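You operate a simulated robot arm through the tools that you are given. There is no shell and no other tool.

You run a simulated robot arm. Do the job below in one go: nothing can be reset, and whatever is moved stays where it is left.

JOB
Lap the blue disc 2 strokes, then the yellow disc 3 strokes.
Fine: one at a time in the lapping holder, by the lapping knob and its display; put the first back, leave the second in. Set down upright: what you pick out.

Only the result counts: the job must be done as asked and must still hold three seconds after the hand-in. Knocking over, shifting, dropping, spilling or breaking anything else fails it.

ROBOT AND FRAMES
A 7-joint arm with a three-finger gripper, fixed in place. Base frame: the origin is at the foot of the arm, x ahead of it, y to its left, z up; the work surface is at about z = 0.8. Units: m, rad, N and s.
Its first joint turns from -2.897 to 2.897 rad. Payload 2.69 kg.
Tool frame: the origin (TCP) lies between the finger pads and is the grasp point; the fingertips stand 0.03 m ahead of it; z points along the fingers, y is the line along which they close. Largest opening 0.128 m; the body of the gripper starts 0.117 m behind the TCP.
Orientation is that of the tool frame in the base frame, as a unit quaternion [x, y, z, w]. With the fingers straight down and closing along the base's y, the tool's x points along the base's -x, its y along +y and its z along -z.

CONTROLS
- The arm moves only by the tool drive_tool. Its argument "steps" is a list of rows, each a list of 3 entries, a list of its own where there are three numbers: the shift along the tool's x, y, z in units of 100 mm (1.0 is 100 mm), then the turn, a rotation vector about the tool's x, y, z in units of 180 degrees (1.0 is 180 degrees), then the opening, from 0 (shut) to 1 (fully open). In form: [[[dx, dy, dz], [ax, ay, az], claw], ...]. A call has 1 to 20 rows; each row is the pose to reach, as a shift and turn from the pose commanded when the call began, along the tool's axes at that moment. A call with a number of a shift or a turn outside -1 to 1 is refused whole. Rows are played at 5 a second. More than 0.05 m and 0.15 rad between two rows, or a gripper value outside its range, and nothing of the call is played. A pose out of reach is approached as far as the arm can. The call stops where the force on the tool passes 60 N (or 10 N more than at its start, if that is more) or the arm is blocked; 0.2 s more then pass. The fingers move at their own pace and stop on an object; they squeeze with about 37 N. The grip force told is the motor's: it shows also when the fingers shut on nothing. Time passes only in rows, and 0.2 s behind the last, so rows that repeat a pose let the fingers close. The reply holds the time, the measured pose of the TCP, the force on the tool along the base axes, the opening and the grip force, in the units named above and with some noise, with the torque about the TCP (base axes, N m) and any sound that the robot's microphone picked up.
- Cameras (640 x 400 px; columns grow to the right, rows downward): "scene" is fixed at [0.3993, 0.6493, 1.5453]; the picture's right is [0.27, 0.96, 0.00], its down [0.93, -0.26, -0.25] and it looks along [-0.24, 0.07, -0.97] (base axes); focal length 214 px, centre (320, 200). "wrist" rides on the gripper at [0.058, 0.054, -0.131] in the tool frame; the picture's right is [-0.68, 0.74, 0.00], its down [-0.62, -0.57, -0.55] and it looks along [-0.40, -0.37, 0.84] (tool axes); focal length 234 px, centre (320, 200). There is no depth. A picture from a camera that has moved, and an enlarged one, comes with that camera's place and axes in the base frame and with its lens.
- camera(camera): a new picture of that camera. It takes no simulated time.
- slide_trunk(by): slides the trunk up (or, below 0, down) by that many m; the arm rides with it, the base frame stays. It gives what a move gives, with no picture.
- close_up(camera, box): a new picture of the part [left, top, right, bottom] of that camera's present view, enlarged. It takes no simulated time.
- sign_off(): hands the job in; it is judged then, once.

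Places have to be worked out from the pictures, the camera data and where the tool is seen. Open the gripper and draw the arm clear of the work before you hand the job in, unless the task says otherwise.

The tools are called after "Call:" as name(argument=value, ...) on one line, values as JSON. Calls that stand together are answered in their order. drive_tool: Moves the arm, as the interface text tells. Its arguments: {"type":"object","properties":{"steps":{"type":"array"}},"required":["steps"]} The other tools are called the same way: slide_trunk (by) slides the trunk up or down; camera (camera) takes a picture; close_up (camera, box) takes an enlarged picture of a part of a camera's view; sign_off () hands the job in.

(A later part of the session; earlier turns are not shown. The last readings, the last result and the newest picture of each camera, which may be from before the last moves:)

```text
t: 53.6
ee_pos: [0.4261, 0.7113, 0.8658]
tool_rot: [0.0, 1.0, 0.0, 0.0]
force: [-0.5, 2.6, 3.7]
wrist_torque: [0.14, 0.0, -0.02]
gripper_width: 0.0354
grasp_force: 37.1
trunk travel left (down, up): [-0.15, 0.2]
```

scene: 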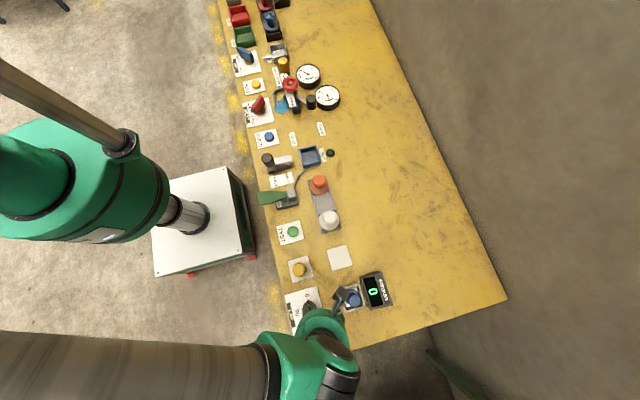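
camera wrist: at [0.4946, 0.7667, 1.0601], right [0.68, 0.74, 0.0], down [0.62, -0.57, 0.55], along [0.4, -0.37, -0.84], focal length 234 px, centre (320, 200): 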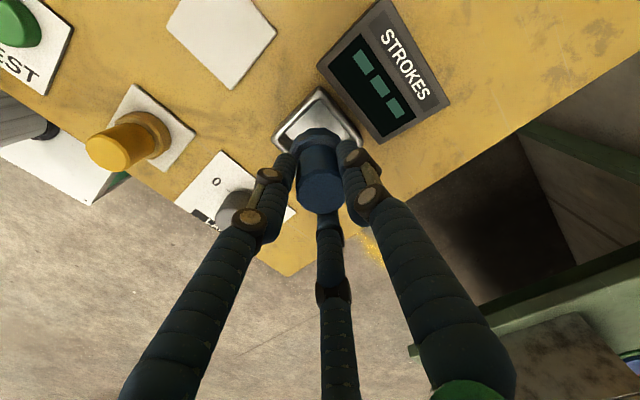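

Contact: the vertical force has changed from −2.9 to +3.7 N, so the disc stands on its pad. I open and rise straight up.

Call:
drive_tool(steps=[[[0, 0, 0], [0, 0, 0], 0.3], [[0, 0, 0], [0, 0, 0], 0.42], [[0, 0, 0], [0, 0, 0], 0.5], [[0, 0, -0.1], [0, 0, 0], 0.5], [[0, 0, -0.25], [0, 0, 0], 0.5], [[0, 0, -0.4], [0, 0, 0], 0.5], [[0, 0, -0.6], [0, 0, 0], 0.5], [[0, 0, -0.75], [0, 0, 0], 0.5], [[0, 0, -0.75], [0, 0, 0], 0.5]])

Call:
camera(camera="wrist")

Call:
close_up(camera="wrist", box=[240, 60, 400, 180])

```text
t: 55.6
ee_pos: [0.4257, 0.7125, 0.9411]
tool_rot: [0.001, 1.0, 0.0, -0.001]
force: [-0.3, 0.1, -0.6]
wrist_torque: [0.0, 0.0, 0.01]
gripper_width: 0.0639
grasp_force: 0.0
trunk travel left (down, up): [-0.15, 0.2]
```

```text
taken
camera wrist: at [0.3687, 0.766, 1.0705], right [0.68, 0.74, 0.0], down [0.62, -0.57, 0.55], along [0.4, -0.37, -0.84], focal length 234 px, centre (320, 200)
```

wrist: 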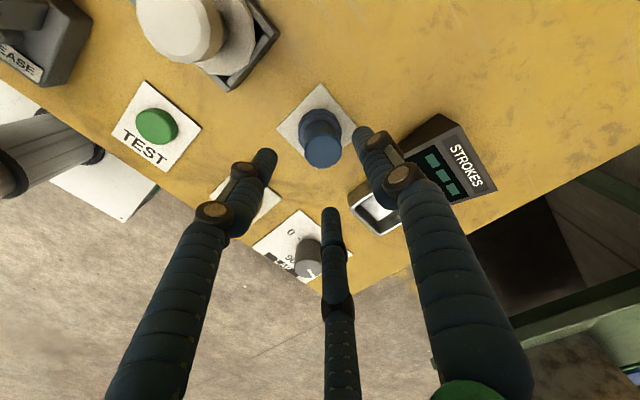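

```text
3.33 times, centred on (320, 120) of wrist
camera zoom: at [0.3687, 0.766, 1.0705], right [0.68, 0.74, 0.0], down [0.62, -0.57, 0.55], along [0.4, -0.37, -0.84], focal length 781 px, centre (320, 467)
```

zoom: 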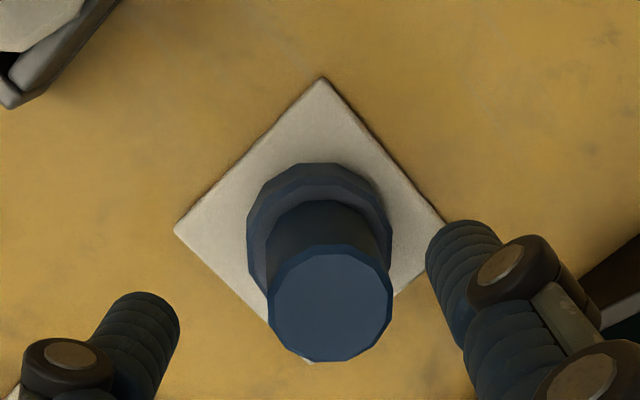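

The blue disc is back on its pad. I enlarge it strongly to make sure it stands flat and upright.

Call:
close_up(camera="wrist", box=[285, 95, 355, 175])

Call:
close_up(camera="wrist", box=[295, 100, 350, 140])

Call:
close_up(camera="scene", box=[300, 230, 380, 290])

```text
5.00 times, centred on (320, 135) of wrist
camera zoom: at [0.3687, 0.766, 1.0705], right [0.68, 0.74, 0.0], down [0.62, -0.57, 0.55], along [0.4, -0.37, -0.84], focal length 1171 px, centre (320, 525)
```

zoom: 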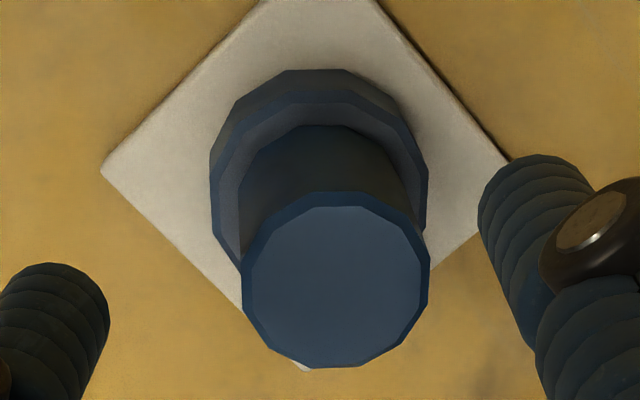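

```text
10.00 times, centred on (322, 120) of wrist
camera zoom: at [0.3687, 0.766, 1.0705], right [0.68, 0.74, 0.0], down [0.62, -0.57, 0.55], along [0.4, -0.37, -0.84], focal length 2342 px, centre (295, 1000)
```

zoom: 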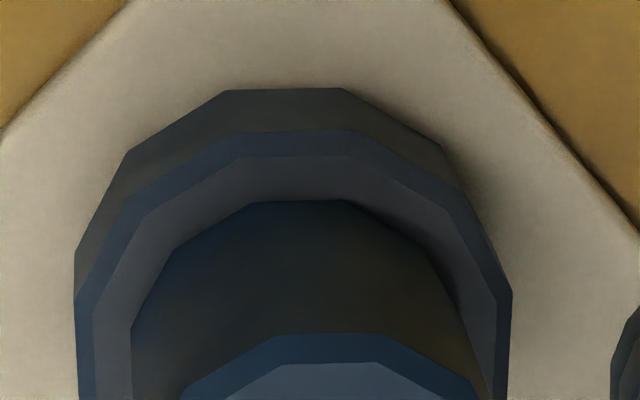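

```text
6.67 times, centred on (340, 260) of scene
camera zoom: at [0.3993, 0.6493, 1.5453], right [0.27, 0.96, 0.0], down [0.93, -0.26, -0.25], along [-0.24, 0.07, -0.97], focal length 1430 px, centre (187, -200)
```

zoom: 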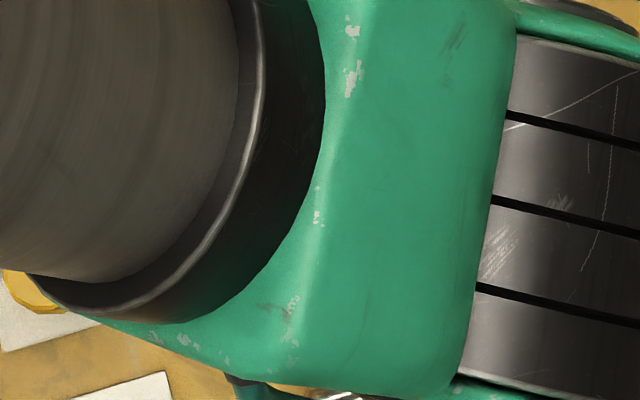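

The disc stands on its pad but the outline hints at a slight lean. I move the hand aside at height so the fixed camera can show it for comparison with its first picture.

Call:
drive_tool(steps=[[[-0.25, -0.25, -0.05], [0, 0, 0], 0.5], [[-0.5, -0.5, -0.05], [0, 0, 0], 0.5], [[-0.75, -0.75, -0.05], [0, 0, 0], 0.5], [[-1.0, -1.0, -0.05], [0, 0, 0], 0.5], [[-1.0, -1.0, -0.05], [0, 0, 0], 0.5]])

Call:
close_up(camera="scene", box=[324, 242, 356, 272])

Call:
close_up(camera="scene", box=[284, 254, 316, 284])

Call:
camera(camera="scene")

```text
t: 56.8
ee_pos: [0.5271, 0.6133, 0.9458]
tool_rot: [0.0, 1.0, 0.0, -0.001]
force: [0.2, 0.3, 0.1]
wrist_torque: [0.04, 0.05, -0.03]
gripper_width: 0.064
grasp_force: 0.2
trunk travel left (down, up): [-0.15, 0.2]
```

```text
13.33 times, centred on (340, 257) of scene
camera zoom: at [0.3993, 0.6493, 1.5453], right [0.27, 0.96, 0.0], down [0.93, -0.26, -0.25], along [-0.24, 0.07, -0.97], focal length 2860 px, centre (53, -560)
```

zoom: 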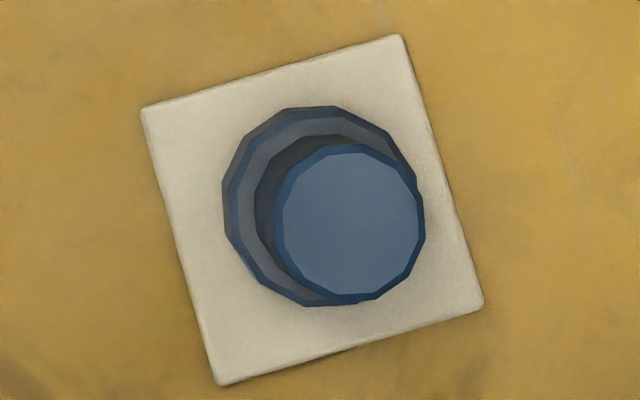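

```text
13.33 times, centred on (300, 269) of scene
camera zoom: at [0.3993, 0.6493, 1.5453], right [0.27, 0.96, 0.0], down [0.93, -0.26, -0.25], along [-0.24, 0.07, -0.97], focal length 2860 px, centre (587, -720)
```

zoom: 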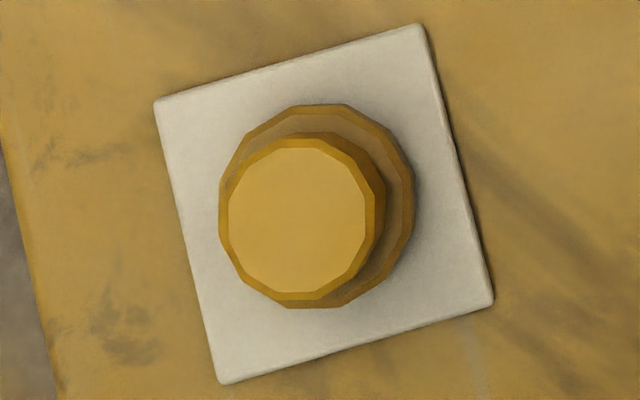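

```text
taken
```

scene: 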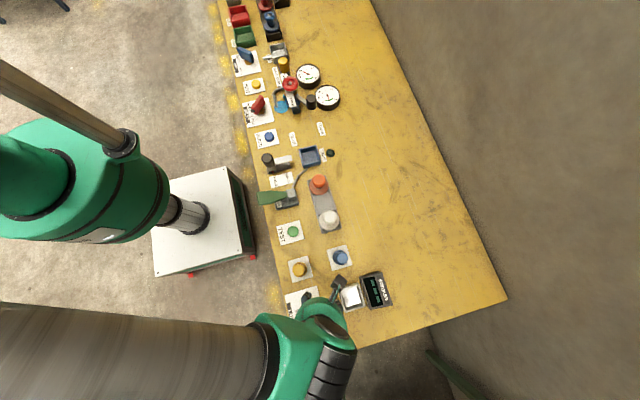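

The blue disc sits centred on its pad to about 1 mm, with only a slight lean of about 3 degrees. I note that and carry on: next the yellow disc, at about (0.4262, 0.5753), so I move above it and look.

Call:
drive_tool(steps=[[[0.25, -0.1, 0], [0, 0, 0], 0.55], [[0.5, -0.2, 0], [0, 0, 0], 0.55], [[0.75, -0.3, 0], [0, 0, 0], 0.55], [[1.0, -0.38, 0], [0, 0, 0], 0.55], [[1.0, -0.38, 0.1], [0, 0, 0], 0.55], [[1.0, -0.38, 0.2], [0, 0, 0], 0.55], [[1.0, -0.38, 0.2], [0, 0, 0], 0.55]])

Call:
close_up(camera="wrist", box=[240, 70, 400, 210])

Call:
camera(camera="wrist")

```text
t: 58.4
ee_pos: [0.4246, 0.5744, 0.9263]
tool_rot: [0.0, 1.0, 0.0, 0.0]
force: [0.9, 0.1, -0.7]
wrist_torque: [-0.02, -0.01, 0.01]
gripper_width: 0.0707
grasp_force: 0.1
trunk travel left (down, up): [-0.15, 0.2]
```

```text
2.86 times, centred on (320, 140) of wrist
camera zoom: at [0.368, 0.6288, 1.056], right [0.68, 0.74, 0.0], down [0.62, -0.57, 0.55], along [0.4, -0.37, -0.84], focal length 669 px, centre (320, 371)
```

zoom: 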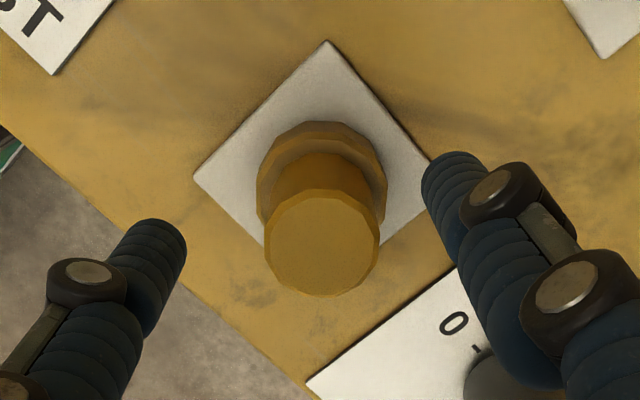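

```text
taken
camera wrist: at [0.368, 0.6288, 1.056], right [0.68, 0.74, 0.0], down [0.62, -0.57, 0.55], along [0.4, -0.37, -0.84], focal length 234 px, centre (320, 200)
```

wrist: 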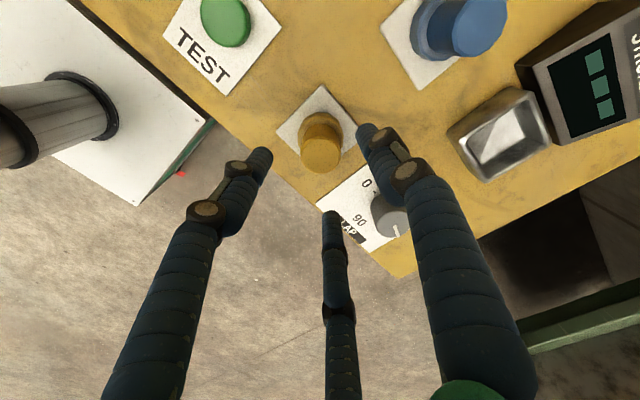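

The yellow disc is upright and within 2 mm of the TCP. I correct by (+1.7, +1.0) mm and go down to the stem grip height (TCP z about 0.866).

Call:
drive_tool(steps=[[[-0.017, 0.01, 0.1], [0, 0, 0], 0.55], [[-0.017, 0.01, 0.22], [0, 0, 0], 0.55], [[-0.017, 0.01, 0.34], [0, 0, 0], 0.55], [[-0.017, 0.01, 0.46], [0, 0, 0], 0.55], [[-0.017, 0.01, 0.56], [0, 0, 0], 0.55], [[-0.017, 0.01, 0.59], [0, 0, 0], 0.55], [[-0.017, 0.01, 0.59], [0, 0, 0], 0.55]])

Call:
close_up(camera="wrist", box=[240, 90, 400, 260])

```text
t: 60.0
ee_pos: [0.4283, 0.5753, 0.8663]
tool_rot: [0.0, 1.0, 0.0, -0.001]
force: [0.0, 0.7, 0.2]
wrist_torque: [-0.02, -0.01, -0.01]
gripper_width: 0.0702
grasp_force: 0.1
trunk travel left (down, up): [-0.15, 0.2]
```

```text
2.35 times, centred on (320, 175) of wrist
camera zoom: at [0.3702, 0.629, 0.9964], right [0.68, 0.74, 0.0], down [0.62, -0.57, 0.55], along [0.4, -0.37, -0.84], focal length 551 px, centre (320, 259)
```

zoom: 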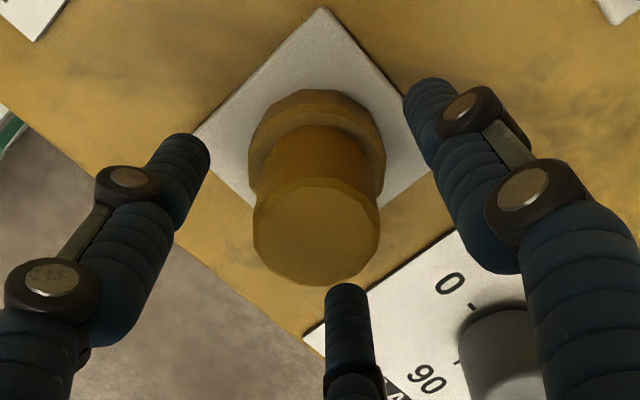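

The yellow stem is centred. I close on it gradually and look at how it sits in the grip.

Call:
drive_tool(steps=[[[0, 0, 0], [0, 0, 0], 0.45], [[0, 0, 0], [0, 0, 0], 0.36], [[0, 0, 0], [0, 0, 0], 0.3], [[0, 0, 0], [0, 0, 0], 0.27], [[0, 0, 0], [0, 0, 0], 0.22], [[0, 0, 0], [0, 0, 0], 0.15], [[0, 0, 0], [0, 0, 0], 0.15]])

Call:
close_up(camera="wrist", box=[240, 90, 400, 260])

```text
t: 61.6
ee_pos: [0.4269, 0.5736, 0.8667]
tool_rot: [0.0, 1.0, 0.0, 0.001]
force: [-0.5, 1.9, 2.4]
wrist_torque: [0.1, 0.04, -0.01]
gripper_width: 0.0351
grasp_force: 37.1
trunk travel left (down, up): [-0.15, 0.2]
```

```text
2.35 times, centred on (320, 175) of wrist
camera zoom: at [0.3701, 0.6291, 0.9967], right [0.68, 0.74, 0.0], down [0.62, -0.57, 0.55], along [0.4, -0.37, -0.84], focal length 551 px, centre (320, 259)
```

zoom: 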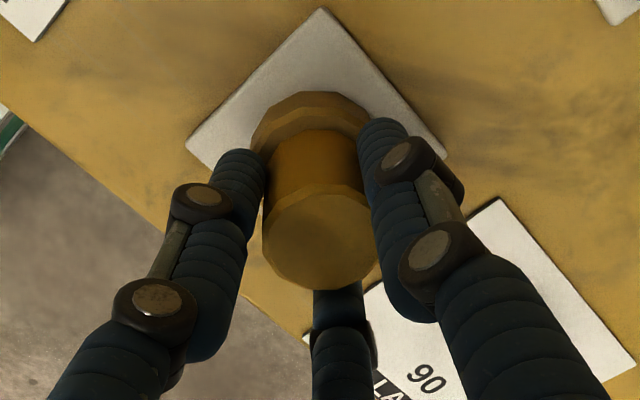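

Held at 35.1 mm and 37 N. I lift it about 85 mm, then carry it diagonally towards the holder, above everything else.

Call:
drive_tool(steps=[[[0, 0, -0.05], [0, 0, 0], 0.15], [[0, 0, -0.12], [0, 0, 0], 0.15], [[0, 0, -0.25], [0, 0, 0], 0.15], [[0, 0, -0.4], [0, 0, 0], 0.15], [[0, 0, -0.55], [0, 0, 0], 0.15], [[0, 0, -0.7], [0, 0, 0], 0.15], [[0, 0, -0.85], [0, 0, 0], 0.15], [[0, 0, -0.85], [0, 0, 0], 0.15]])

Call:
close_up(camera="wrist", box=[240, 90, 400, 260])

```text
t: 63.4
ee_pos: [0.4279, 0.5734, 0.9521]
tool_rot: [0.0, 1.0, 0.0, 0.0]
force: [-0.8, 0.9, -2.6]
wrist_torque: [0.0, 0.02, -0.01]
gripper_width: 0.0351
grasp_force: 36.8
trunk travel left (down, up): [-0.15, 0.2]
```

```text
2.35 times, centred on (320, 175) of wrist
camera zoom: at [0.3704, 0.6286, 1.0813], right [0.68, 0.74, 0.0], down [0.62, -0.57, 0.55], along [0.4, -0.37, -0.84], focal length 551 px, centre (320, 259)
```

zoom: 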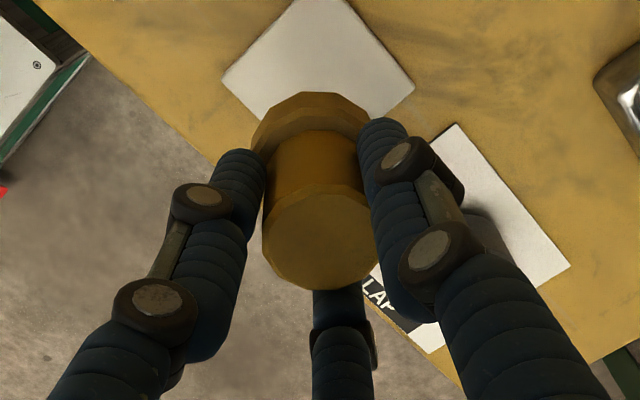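

The yellow disc hangs straight. I carry it to the holder in two moves.

Call:
drive_tool(steps=[[[-0.25, 0.25, 0], [0, 0, 0], 0.15], [[-0.5, 0.5, 0], [0, 0, 0], 0.15], [[-0.75, 0.75, 0], [0, 0, 0], 0.15], [[-1.0, 1.0, 0], [0, 0, 0], 0.15], [[-1.0, 1.0, 0], [0, 0, 0], 0.15]])

Call:
drive_tool(steps=[[[-0.12, 0.18, 0], [0, 0, 0], 0.15], [[-0.235, 0.365, 0], [0, 0, 0], 0.15], [[-0.235, 0.365, 0.15], [0, 0, 0], 0.15], [[-0.235, 0.365, 0.3], [0, 0, 0], 0.15], [[-0.235, 0.365, 0.45], [0, 0, 0], 0.15], [[-0.235, 0.365, 0.51], [0, 0, 0], 0.15], [[-0.235, 0.365, 0.51], [0, 0, 0], 0.15]])

Call:
close_up(camera="wrist", box=[250, 90, 410, 210])

Call:
camera(camera="wrist")

```text
t: 64.6
ee_pos: [0.5261, 0.6728, 0.9505]
tool_rot: [0.0, 1.0, 0.0, 0.0]
force: [0.2, 0.2, -4.2]
wrist_torque: [-0.03, 0.08, 0.0]
gripper_width: 0.035
grasp_force: 36.7
trunk travel left (down, up): [-0.15, 0.2]
```

```text
t: 66.2
ee_pos: [0.5513, 0.711, 0.8999]
tool_rot: [0.0, 1.0, 0.0, 0.0]
force: [0.4, 0.9, -3.5]
wrist_torque: [0.0, -0.01, -0.04]
gripper_width: 0.0351
grasp_force: 37.3
trunk travel left (down, up): [-0.15, 0.2]
```

```text
3.33 times, centred on (330, 150) of wrist
camera zoom: at [0.4941, 0.7652, 1.0307], right [0.68, 0.74, 0.0], down [0.62, -0.57, 0.55], along [0.4, -0.37, -0.84], focal length 781 px, centre (287, 367)
```

zoom: 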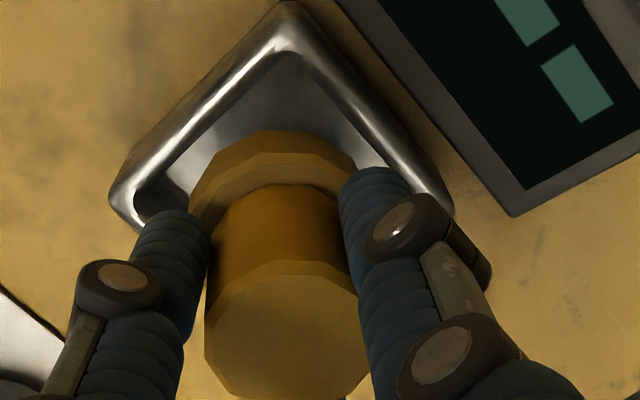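

```text
taken
camera wrist: at [0.4941, 0.7652, 1.0307], right [0.68, 0.74, 0.0], down [0.62, -0.57, 0.55], along [0.4, -0.37, -0.84], focal length 234 px, centre (320, 200)
```

wrist: 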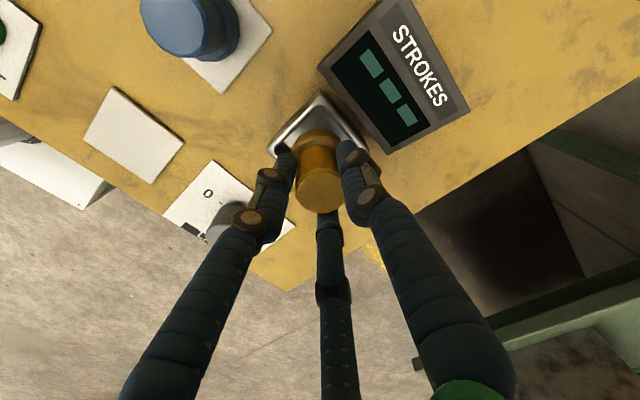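

The yellow flange is centred over the cup. I lower 20 mm, then check the alignment.

Call:
drive_tool(steps=[[[0.003, 0, 0.05], [0, 0, 0], 0.15], [[0.003, 0, 0.1], [0, 0, 0], 0.15], [[0.003, 0, 0.15], [0, 0, 0], 0.15], [[0.003, 0, 0.2], [0, 0, 0], 0.15], [[0.003, 0, 0.2], [0, 0, 0], 0.15]])

Call:
close_up(camera="wrist", box=[250, 90, 410, 210])

```text
t: 67.4
ee_pos: [0.5527, 0.7105, 0.8798]
tool_rot: [-0.001, 1.0, 0.0, 0.0]
force: [0.5, -0.3, -2.4]
wrist_torque: [0.03, 0.04, 0.03]
gripper_width: 0.0349
grasp_force: 36.8
trunk travel left (down, up): [-0.15, 0.2]
```

```text
3.33 times, centred on (330, 150) of wrist
camera zoom: at [0.4952, 0.7651, 1.01], right [0.68, 0.74, 0.0], down [0.62, -0.57, 0.55], along [0.4, -0.37, -0.84], focal length 781 px, centre (287, 367)
```

zoom: 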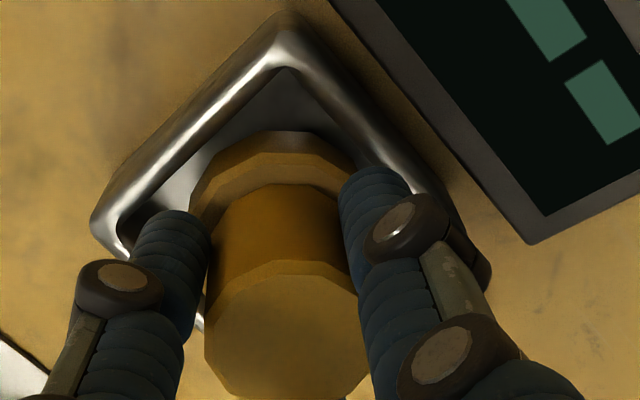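

Entering freely. I shift −1.2 mm in x and lower another 10 mm, then test for contact.

Call:
drive_tool(steps=[[[0.012, 0.003, 0.03], [0, 0, 0], 0.15], [[0.012, 0.003, 0.06], [0, 0, 0], 0.15], [[0.012, 0.003, 0.09], [0, 0, 0], 0.15], [[0.012, 0.003, 0.1], [0, 0, 0], 0.15], [[0.012, 0.003, 0.1], [0, 0, 0], 0.15]])

Call:
drive_tool(steps=[[[0, 0, 0.01], [0, 0, 0], 0.15], [[0, 0, 0.015], [0, 0, 0], 0.15], [[0, 0, 0.015], [0, 0, 0], 0.15]])

Call:
close_up(camera="wrist", box=[250, 90, 410, 210])

```text
t: 68.6
ee_pos: [0.5499, 0.7108, 0.8701]
tool_rot: [0.0, 1.0, 0.0, 0.0]
force: [0.9, 0.6, -3.7]
wrist_torque: [0.01, -0.02, 0.01]
gripper_width: 0.0348
grasp_force: 37.0
trunk travel left (down, up): [-0.15, 0.2]
```

```text
t: 69.4
ee_pos: [0.5497, 0.7119, 0.8681]
tool_rot: [0.0, 1.0, 0.001, 0.0]
force: [-0.6, -0.8, -3.5]
wrist_torque: [-0.02, 0.02, 0.02]
gripper_width: 0.0352
grasp_force: 36.8
trunk travel left (down, up): [-0.15, 0.2]
```

```text
3.33 times, centred on (330, 150) of wrist
camera zoom: at [0.4929, 0.766, 0.9986], right [0.68, 0.74, 0.0], down [0.62, -0.57, 0.55], along [0.4, -0.37, -0.84], focal length 781 px, centre (287, 367)
```

zoom: 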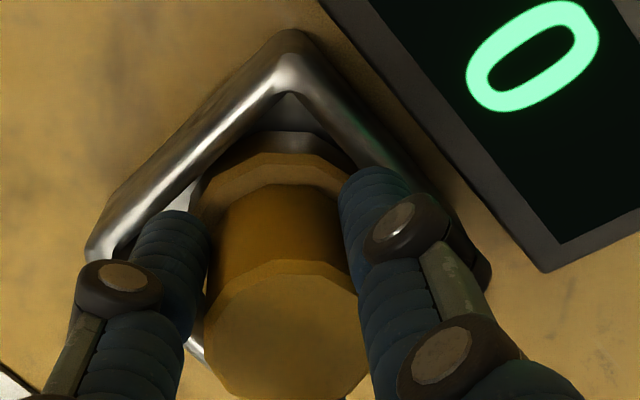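

The display shows 0 for the new disc. The load is still on the hand, so I lower in 1 mm rows until it rests.

Call:
drive_tool(steps=[[[0, 0, 0.01], [0, 0, 0], 0.15], [[0, 0, 0.02], [0, 0, 0], 0.15], [[0, 0, 0.02], [0, 0, 0], 0.15]])

```text
t: 70.2
ee_pos: [0.549, 0.7106, 0.866]
tool_rot: [-0.001, 1.0, 0.0, 0.0]
force: [-1.0, -0.6, -2.5]
wrist_torque: [0.03, -0.01, -0.01]
gripper_width: 0.0352
grasp_force: 36.9
trunk travel left (down, up): [-0.15, 0.2]
```

Still hanging lightly (−2.5 N). One more millimetre or so.

Call:
drive_tool(steps=[[[0, 0, 0.008], [0, 0, 0], 0.15], [[0, 0, 0.015], [0, 0, 0], 0.15], [[0, 0, 0.015], [0, 0, 0], 0.15]])

```text
t: 71.0
ee_pos: [0.5497, 0.7115, 0.8648]
tool_rot: [0.0, 1.0, 0.001, 0.001]
force: [-4.7, 0.5, 9.6]
wrist_torque: [0.0, 0.34, -0.03]
gripper_width: 0.035
grasp_force: 37.3
trunk travel left (down, up): [-0.15, 0.2]
```

Firm contact (+9.6 N). I ease up 0.8 mm to take off the press, then open gently and rise.

Call:
drive_tool(steps=[[[0, 0, -0.008], [0, 0, 0], 0.15], [[0, 0, -0.008], [0, 0, 0], 0.15], [[0, 0, -0.008], [0, 0, 0], 0.3], [[0, 0, -0.008], [0, 0, 0], 0.4], [[0, 0, -0.008], [0, 0, 0], 0.43], [[0, 0, -0.1], [0, 0, 0], 0.43], [[0, 0, -0.25], [0, 0, 0], 0.43], [[0, 0, -0.4], [0, 0, 0], 0.43], [[0, 0, -0.6], [0, 0, 0], 0.43], [[0, 0, -0.8], [0, 0, 0], 0.43], [[0, 0, -0.8], [0, 0, 0], 0.43]])

Call:
camera(camera="wrist")

Call:
close_up(camera="wrist", box=[250, 70, 410, 190])

```text
t: 73.4
ee_pos: [0.5509, 0.7075, 0.9452]
tool_rot: [0.0, 1.0, -0.001, 0.0]
force: [-0.7, -0.1, 0.3]
wrist_torque: [-0.01, 0.0, -0.02]
gripper_width: 0.0548
grasp_force: 0.0
trunk travel left (down, up): [-0.15, 0.2]
```

```text
taken
camera wrist: at [0.4937, 0.763, 1.076], right [0.68, 0.74, 0.0], down [0.62, -0.57, 0.55], along [0.4, -0.37, -0.84], focal length 234 px, centre (320, 200)
```

wrist: 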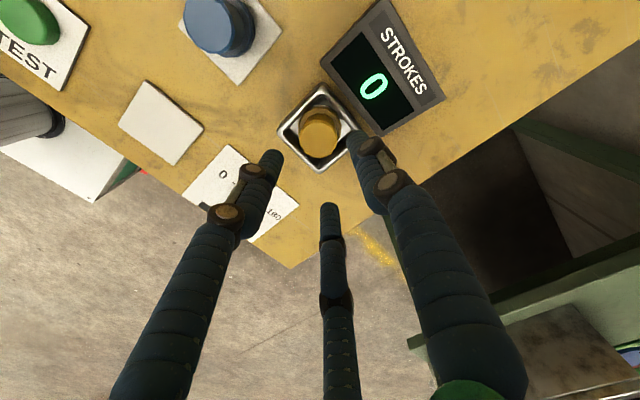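

```text
3.33 times, centred on (330, 130) of wrist
camera zoom: at [0.4937, 0.763, 1.076], right [0.68, 0.74, 0.0], down [0.62, -0.57, 0.55], along [0.4, -0.37, -0.84], focal length 781 px, centre (287, 433)
```

zoom: 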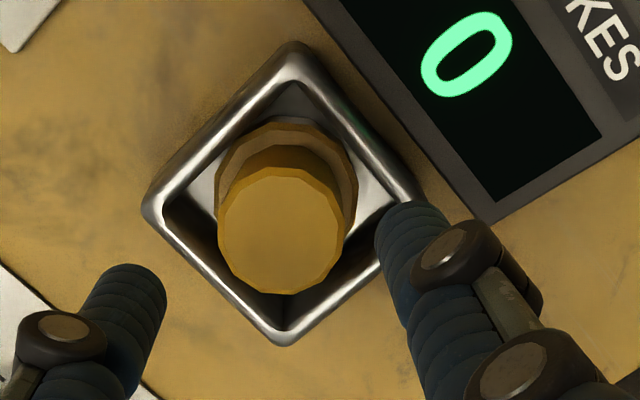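

The yellow disc sits upright in the holder and the display shows 0. I now go back to the knob; the earlier side forces suggest its true axis is at about (0.5495, 0.574).

Call:
drive_tool(steps=[[[0, -0.25, 0], [0, 0, 0], 0.5], [[0, -0.5, 0], [0, 0, 0], 0.5], [[0, -0.75, 0], [0, 0, 0], 0.5], [[0, -1.0, 0], [0, 0, 0], 0.5], [[0, -1.0, 0], [0, 0, 0], 0.5]])

Call:
drive_tool(steps=[[[0.01, -0.17, 0], [0, 0, 0], 0.5], [[0.013, -0.34, 0], [0, 0, 0], 0.5], [[0.013, -0.34, 0], [0, 0, 0], 0.5]])

Call:
drive_tool(steps=[[[0, 0, 0], [0, 0, -0.0445], 0.5], [[0, 0, 0], [0, 0, -0.089], 0.5], [[0, 0, 0], [0, 0, -0.1335], 0.5], [[0, 0, 0], [0, 0, -0.178], 0.5], [[0, 0, 0], [0, 0, -0.2225], 0.5], [[0, 0, 0], [0, 0, -0.267], 0.5], [[0, 0, 0], [0, 0, -0.3115], 0.5], [[0, 0, 0], [0, 0, -0.356], 0.5], [[0, 0, 0], [0, 0, -0.4005], 0.5], [[0, 0, 0], [0, 0, -0.445], 0.5], [[0, 0, 0], [0, 0, -0.4895], 0.5], [[0, 0, 0], [0, 0, -0.534], 0.5], [[0, 0, 0], [0, 0, -0.5785], 0.5], [[0, 0, 0], [0, 0, -0.623], 0.5], [[0, 0, 0], [0, 0, -0.6675], 0.5], [[0, 0, 0], [0, 0, -0.712], 0.5], [[0, 0, 0], [0, 0, -0.7565], 0.5], [[0, 0, 0], [0, 0, -0.801], 0.5], [[0, 0, 0], [0, 0, -0.8455], 0.5], [[0, 0, 0], [0, 0, -0.89], 0.5]])

Call:
camera(camera="wrist")

Call:
camera(camera="scene")

```text
t: 74.6
ee_pos: [0.5506, 0.61, 0.9461]
tool_rot: [0.0, 1.0, 0.0, 0.001]
force: [0.4, -0.3, 0.9]
wrist_torque: [0.07, -0.03, 0.01]
gripper_width: 0.064
grasp_force: 0.1
trunk travel left (down, up): [-0.15, 0.2]
```

```text
t: 75.4
ee_pos: [0.5484, 0.578, 0.9453]
tool_rot: [0.0, 1.0, 0.0, 0.0]
force: [1.0, 0.2, -0.4]
wrist_torque: [0.02, 0.01, 0.0]
gripper_width: 0.0641
grasp_force: 0.0
trunk travel left (down, up): [-0.15, 0.2]
```

```text
t: 79.6
ee_pos: [0.5495, 0.5776, 0.9449]
tool_rot: [0.985, -0.171, 0.0, 0.0]
force: [0.3, 0.3, -0.2]
wrist_torque: [-0.01, 0.03, 0.0]
gripper_width: 0.0641
grasp_force: 0.1
trunk travel left (down, up): [-0.15, 0.2]
```

```text
taken
camera wrist: at [0.5871, 0.5078, 1.0758], right [-0.89, -0.47, 0.0], down [-0.39, 0.74, 0.55], along [-0.26, 0.49, -0.84], focal length 234 px, centre (320, 200)
```

wrist: 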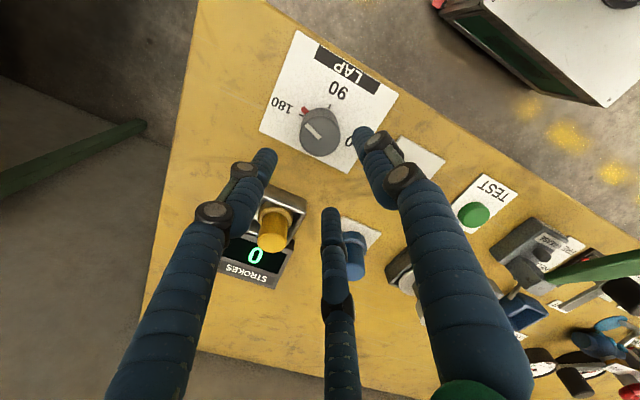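

```text
taken
```

scene: 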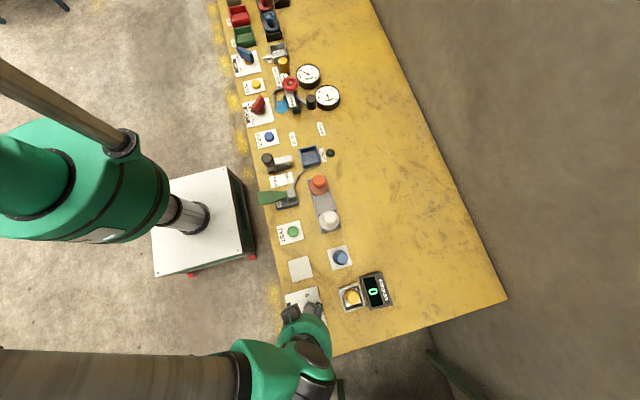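

I enlarge the knob in this view to measure its axis again from the opposite side.

Call:
close_up(camera="wrist", box=[260, 70, 400, 190])

Call:
close_up(camera="scene", box=[324, 242, 356, 272])

Call:
close_up(camera="scene", box=[330, 270, 400, 320])

```text
3.33 times, centred on (330, 130) of wrist
camera zoom: at [0.5871, 0.5078, 1.0758], right [-0.89, -0.47, 0.0], down [-0.39, 0.74, 0.55], along [-0.26, 0.49, -0.84], focal length 781 px, centre (287, 433)
```

zoom: 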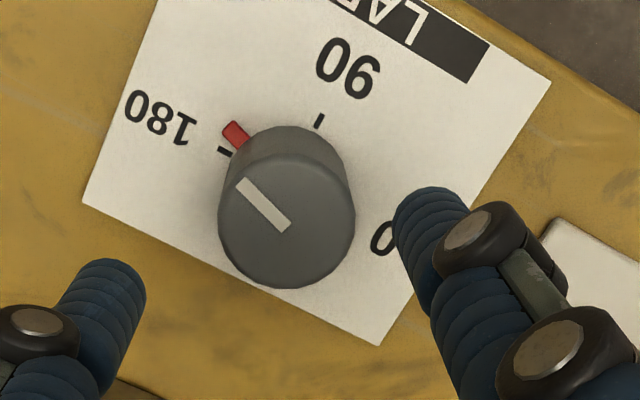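

```text
13.33 times, centred on (340, 257) of scene
camera zoom: at [0.3993, 0.6493, 1.5453], right [0.27, 0.96, 0.0], down [0.93, -0.26, -0.25], along [-0.24, 0.07, -0.97], focal length 2860 px, centre (53, -560)
```

zoom: 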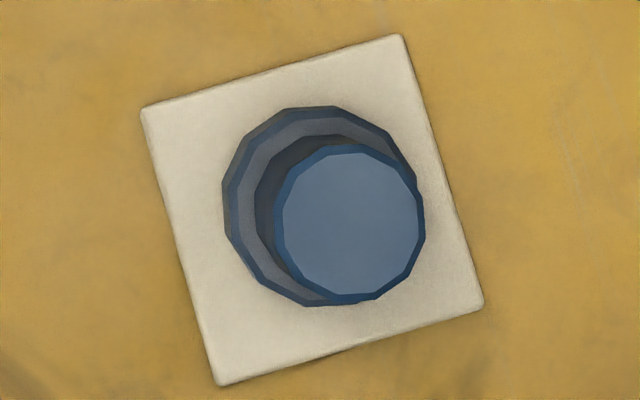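

```text
8.00 times, centred on (365, 295) of scene
camera zoom: at [0.3993, 0.6493, 1.5453], right [0.27, 0.96, 0.0], down [0.93, -0.26, -0.25], along [-0.24, 0.07, -0.97], focal length 1716 px, centre (-40, -560)
```

zoom: 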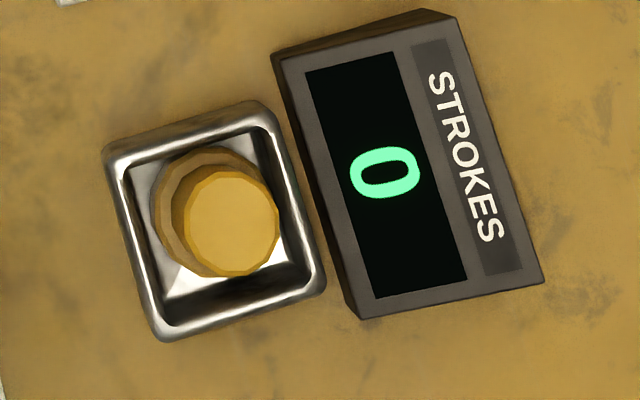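

The knob's axis is about 2.5–3 mm towards −y from the present TCP. I correct that and lower over the knob to the same grip height, watching the force, before closing.

Call:
drive_tool(steps=[[[0.003, 0.031, 0.1], [0, 0, 0], 0.5], [[0.003, 0.031, 0.25], [0, 0, 0], 0.5], [[0.003, 0.031, 0.4], [0, 0, 0], 0.5], [[0.003, 0.031, 0.55], [0, 0, 0], 0.5], [[0.003, 0.031, 0.55], [0, 0, 0], 0.5]])

Call:
close_up(camera="wrist", box=[240, 90, 400, 260])

```text
t: 80.8
ee_pos: [0.5499, 0.5744, 0.8906]
tool_rot: [0.985, -0.172, 0.0, 0.0]
force: [-0.6, 0.2, -0.8]
wrist_torque: [-0.02, 0.01, -0.02]
gripper_width: 0.0639
grasp_force: 0.0
trunk travel left (down, up): [-0.15, 0.2]
```

```text
2.35 times, centred on (320, 175) of wrist
camera zoom: at [0.5871, 0.5044, 1.0211], right [-0.89, -0.46, 0.0], down [-0.39, 0.74, 0.55], along [-0.25, 0.49, -0.84], focal length 551 px, centre (320, 259)
```

zoom: 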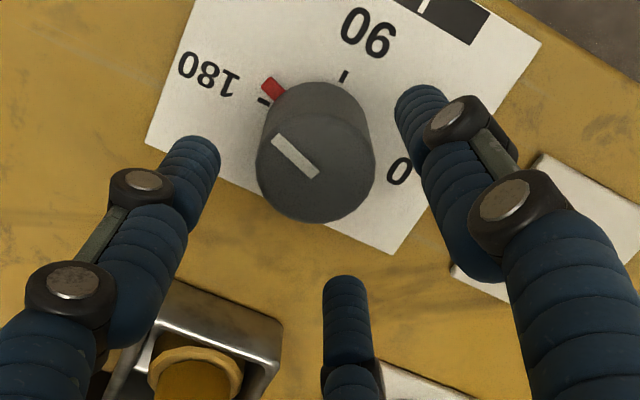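

The knob is within about 1 mm of the hand's axis. I trim by 1 mm, lower to the grip height and close.

Call:
drive_tool(steps=[[[0.001, -0.01, 0.1], [0, 0, 0], 0.5], [[0.001, -0.01, 0.2], [0, 0, 0], 0.5], [[0.001, -0.01, 0.3], [0, 0, 0], 0.5], [[0.001, -0.01, 0.42], [0, 0, 0], 0.5], [[0.001, -0.01, 0.42], [0, 0, 0], 0.5], [[0.001, -0.01, 0.42], [0, 0, 0], 0.4], [[0.001, -0.01, 0.42], [0, 0, 0], 0.32], [[0.001, -0.01, 0.42], [0, 0, 0], 0.2], [[0.001, -0.01, 0.42], [0, 0, 0], 0.2], [[0.001, -0.01, 0.42], [0, 0, 0], 0.2]])

Call:
camera(camera="wrist")

Call:
close_up(camera="scene", box=[280, 265, 400, 345])

```text
t: 83.0
ee_pos: [0.5496, 0.5757, 0.8496]
tool_rot: [0.985, -0.173, 0.0, 0.0]
force: [17.7, -6.6, -0.6]
wrist_torque: [-0.15, -0.67, 0.01]
gripper_width: 0.041
grasp_force: 44.6
trunk travel left (down, up): [-0.15, 0.2]
```

```text
taken
camera wrist: at [0.5884, 0.5049, 0.98], right [-0.89, -0.46, 0.0], down [-0.39, 0.74, 0.55], along [-0.25, 0.49, -0.84], focal length 234 px, centre (320, 200)
```

wrist: 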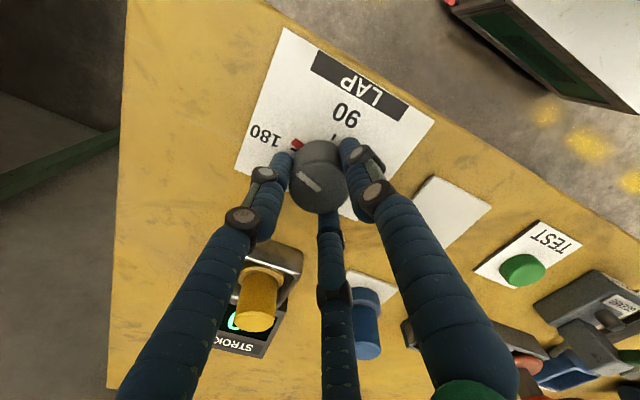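

```text
5.00 times, centred on (340, 305) of scene
camera zoom: at [0.3993, 0.6493, 1.5453], right [0.27, 0.96, 0.0], down [0.93, -0.26, -0.25], along [-0.24, 0.07, -0.97], focal length 1072 px, centre (220, -325)
```

zoom: 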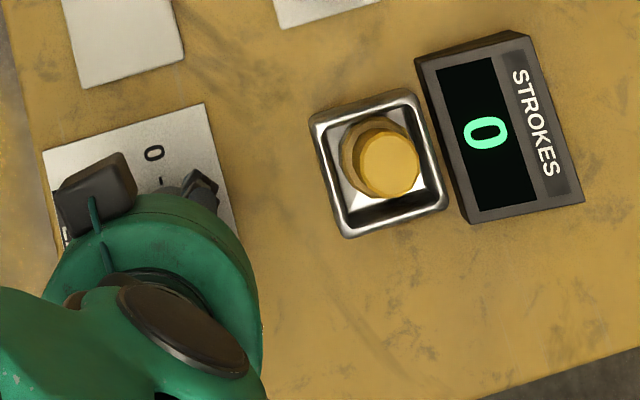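

Gripped; the side force of 17.7 N in +x says the axis lies about 1.6 mm that way. I nudge to relieve it before turning.

Call:
drive_tool(steps=[[[0.008, 0, 0], [0, 0, 0], 0.2], [[0.016, 0.001, 0], [0, 0, 0], 0.2], [[0.016, 0.001, 0], [0, 0, 0], 0.2]])

```text
t: 83.8
ee_pos: [0.5514, 0.5751, 0.8496]
tool_rot: [0.985, -0.172, 0.0, -0.001]
force: [6.6, -1.7, 2.8]
wrist_torque: [0.03, 0.01, 0.02]
gripper_width: 0.0409
grasp_force: 44.7
trunk travel left (down, up): [-0.15, 0.2]
```

Side force is down to 7 N. I now turn the knob clockwise (back towards 90) by about 30 degrees and read the display.

Call:
drive_tool(steps=[[[0.005, 0, 0], [0, 0, 0.04], 0.2], [[0.005, 0, 0], [0, 0, 0.08], 0.2], [[0.005, 0, 0], [0, 0, 0.12], 0.2], [[0.005, 0, 0], [0, 0, 0.16], 0.2], [[0.005, 0, 0], [0, 0, 0.16], 0.2]])

Call:
close_up(camera="scene", box=[280, 265, 400, 345])

```text
t: 85.0
ee_pos: [0.5505, 0.5734, 0.8496]
tool_rot: [0.911, -0.412, 0.0, 0.0]
force: [-6.7, 5.4, 9.8]
wrist_torque: [0.27, 0.37, 0.02]
gripper_width: 0.0411
grasp_force: 44.7
trunk travel left (down, up): [-0.15, 0.2]
```

```text
5.00 times, centred on (340, 305) of scene
camera zoom: at [0.3993, 0.6493, 1.5453], right [0.27, 0.96, 0.0], down [0.93, -0.26, -0.25], along [-0.24, 0.07, -0.97], focal length 1072 px, centre (220, -325)
```

zoom: 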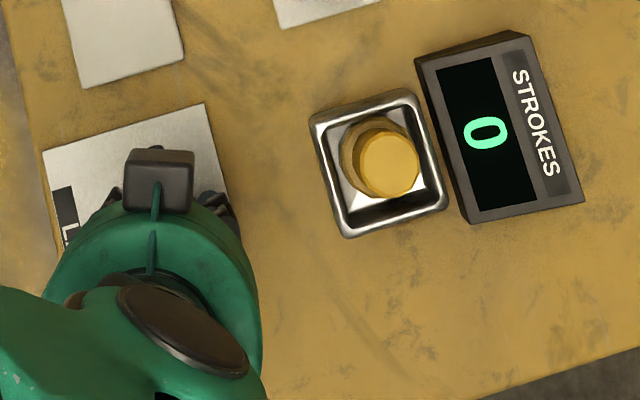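

Display still 0 and forces are mild. I continue about 30 degrees more (to about 100) and read again.

Call:
drive_tool(steps=[[[0, 0, 0], [0, 0, 0.04], 0.2], [[0, 0, 0], [0, 0, 0.08], 0.2], [[0, 0, 0], [0, 0, 0.12], 0.2], [[0, 0, 0], [0, 0, 0.16], 0.2], [[0, 0, 0], [0, 0, 0.16], 0.2]])

Call:
close_up(camera="scene", box=[280, 265, 400, 345])

```text
t: 86.2
ee_pos: [0.5506, 0.5749, 0.8501]
tool_rot: [0.78, -0.626, 0.0, -0.001]
force: [-5.6, 4.8, 15.3]
wrist_torque: [0.06, 0.14, 0.02]
gripper_width: 0.0407
grasp_force: 45.2
trunk travel left (down, up): [-0.15, 0.2]
```

```text
5.00 times, centred on (340, 305) of scene
camera zoom: at [0.3993, 0.6493, 1.5453], right [0.27, 0.96, 0.0], down [0.93, -0.26, -0.25], along [-0.24, 0.07, -0.97], focal length 1072 px, centre (220, -325)
```

zoom: 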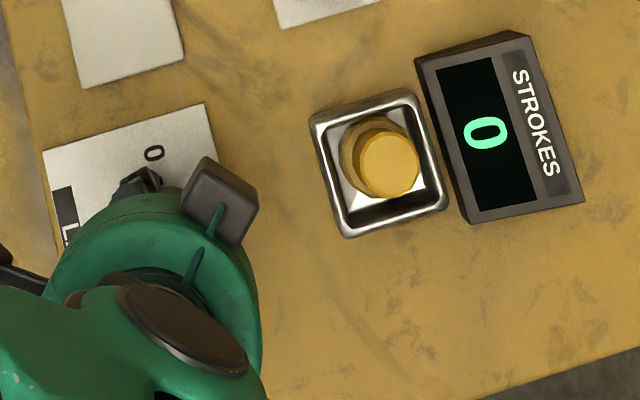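

Still 0 at about 100 degrees. I carry on another 30 degrees, easing the hand up slightly since it presses at 15 N.

Call:
drive_tool(steps=[[[0, 0, -0.005], [0, 0, 0.04], 0.2], [[0, 0, -0.008], [0, 0, 0.08], 0.2], [[0, 0, -0.008], [0, 0, 0.12], 0.2], [[0, 0, -0.008], [0, 0, 0.16], 0.2], [[0, 0, -0.008], [0, 0, 0.16], 0.2]])

Call:
close_up(camera="scene", box=[280, 265, 400, 345])

```text
t: 87.4
ee_pos: [0.5507, 0.575, 0.85]
tool_rot: [-0.599, 0.8, 0.0, -0.001]
force: [-1.8, -2.3, 6.1]
wrist_torque: [-0.05, -0.26, -0.02]
gripper_width: 0.0408
grasp_force: 45.0
trunk travel left (down, up): [-0.15, 0.2]
```

```text
5.00 times, centred on (340, 305) of scene
camera zoom: at [0.3993, 0.6493, 1.5453], right [0.27, 0.96, 0.0], down [0.93, -0.26, -0.25], along [-0.24, 0.07, -0.97], focal length 1072 px, centre (220, -325)
```

zoom: 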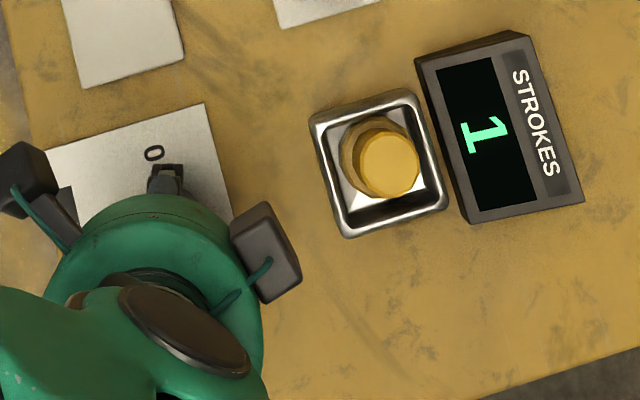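

The display reads 1, so backward turning counts as well. I go on in 30 degree portions, to about 44.

Call:
drive_tool(steps=[[[0, 0, 0], [0, 0, 0.04], 0.2], [[0, 0, 0], [0, 0, 0.08], 0.2], [[0, 0, 0], [0, 0, 0.12], 0.2], [[0, 0, 0], [0, 0, 0.16], 0.2], [[0, 0, 0], [0, 0, 0.16], 0.2]])

Call:
close_up(camera="scene", box=[280, 265, 400, 345])

```text
t: 88.6
ee_pos: [0.5501, 0.5753, 0.8502]
tool_rot: [-0.382, 0.924, 0.0, 0.001]
force: [-1.4, -8.8, 15.2]
wrist_torque: [-0.45, 0.0, 0.01]
gripper_width: 0.0407
grasp_force: 44.9
trunk travel left (down, up): [-0.15, 0.2]
```

```text
5.00 times, centred on (340, 305) of scene
camera zoom: at [0.3993, 0.6493, 1.5453], right [0.27, 0.96, 0.0], down [0.93, -0.26, -0.25], along [-0.24, 0.07, -0.97], focal length 1072 px, centre (220, -325)
```

zoom: 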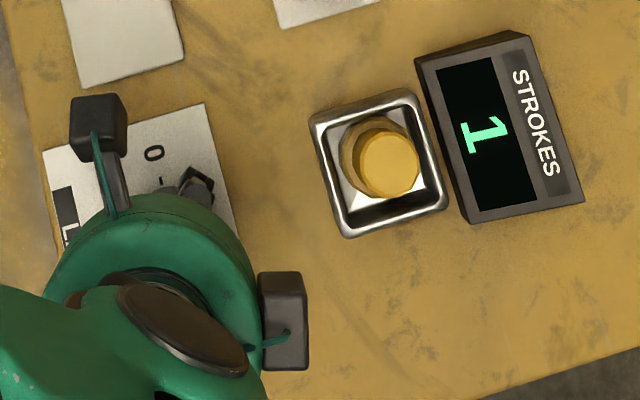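

Still 1 at about 45 degrees. I continue about 29 degrees more, easing up another 0.8 mm.

Call:
drive_tool(steps=[[[0, 0, -0.005], [0, 0, 0.04], 0.2], [[0, 0, -0.008], [0, 0, 0.08], 0.2], [[0, 0, -0.008], [0, 0, 0.12], 0.2], [[0, 0, -0.008], [0, 0, 0.16], 0.2], [[0, 0, -0.008], [0, 0, 0.16], 0.2]])

Call:
close_up(camera="scene", box=[280, 265, 400, 345])

Call:
camera(camera="wrist")

```text
t: 89.8
ee_pos: [0.5507, 0.5765, 0.8495]
tool_rot: [-0.14, 0.99, 0.0, 0.0]
force: [-3.2, 7.2, -0.3]
wrist_torque: [0.59, 0.03, -0.02]
gripper_width: 0.0405
grasp_force: 45.3
trunk travel left (down, up): [-0.15, 0.2]
```

```text
5.00 times, centred on (340, 305) of scene
camera zoom: at [0.3993, 0.6493, 1.5453], right [0.27, 0.96, 0.0], down [0.93, -0.26, -0.25], along [-0.24, 0.07, -0.97], focal length 1072 px, centre (220, -325)
```

zoom: 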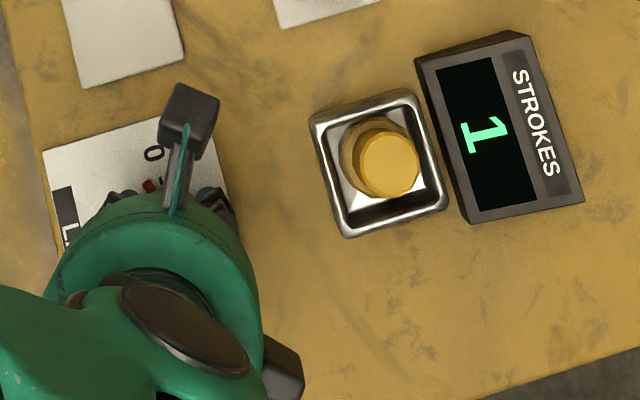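

```text
taken
camera wrist: at [0.4806, 0.6109, 0.9799], right [0.45, 0.9, 0.0], down [0.75, -0.37, 0.55], along [0.49, -0.24, -0.84], focal length 234 px, centre (320, 200)
```

wrist: 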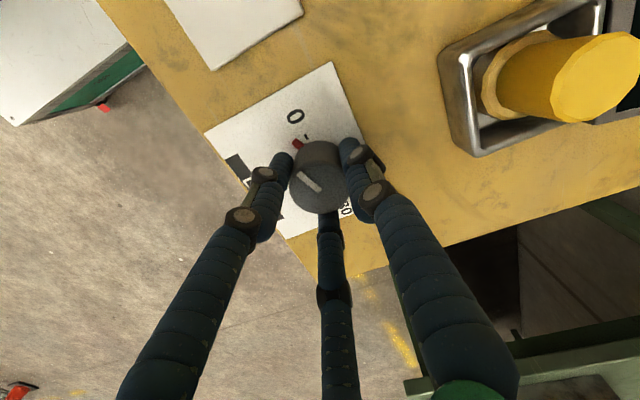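

Knob at about 16 degrees, display still 1. I turn the last 14 degrees or so towards 0 and read.

Call:
drive_tool(steps=[[[0, 0, 0], [0, 0, 0.03], 0.2], [[0, 0, 0], [0, 0, 0.06], 0.2], [[0, 0, 0], [0, 0, 0.08], 0.2], [[0, 0, 0], [0, 0, 0.08], 0.2]])

Call:
close_up(camera="scene", box=[280, 265, 400, 345])

Call:
camera(camera="wrist")

```text
t: 90.8
ee_pos: [0.549, 0.5739, 0.8491]
tool_rot: [-0.015, 1.0, -0.001, 0.0]
force: [-1.1, 10.8, -10.5]
wrist_torque: [0.57, -0.03, 0.02]
gripper_width: 0.041
grasp_force: 45.2
trunk travel left (down, up): [-0.15, 0.2]
```

```text
5.00 times, centred on (340, 305) of scene
camera zoom: at [0.3993, 0.6493, 1.5453], right [0.27, 0.96, 0.0], down [0.93, -0.26, -0.25], along [-0.24, 0.07, -0.97], focal length 1072 px, centre (220, -325)
```

zoom: 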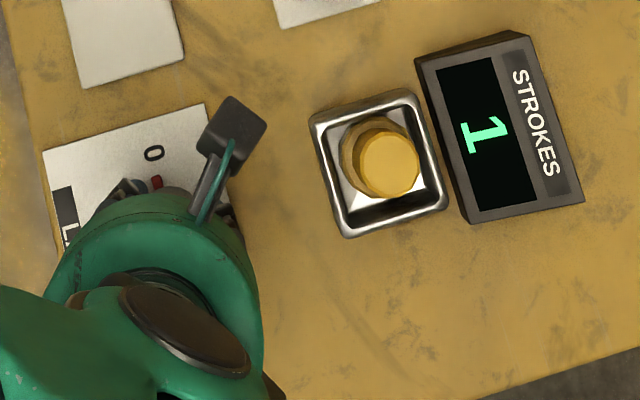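

```text
taken
camera wrist: at [0.4917, 0.6275, 0.9799], right [0.65, 0.76, 0.0], down [0.63, -0.55, 0.55], along [0.41, -0.36, -0.84], focal length 234 px, centre (320, 200)
```

wrist: 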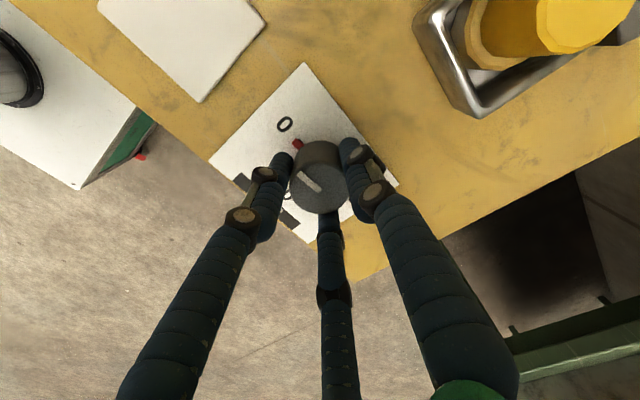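

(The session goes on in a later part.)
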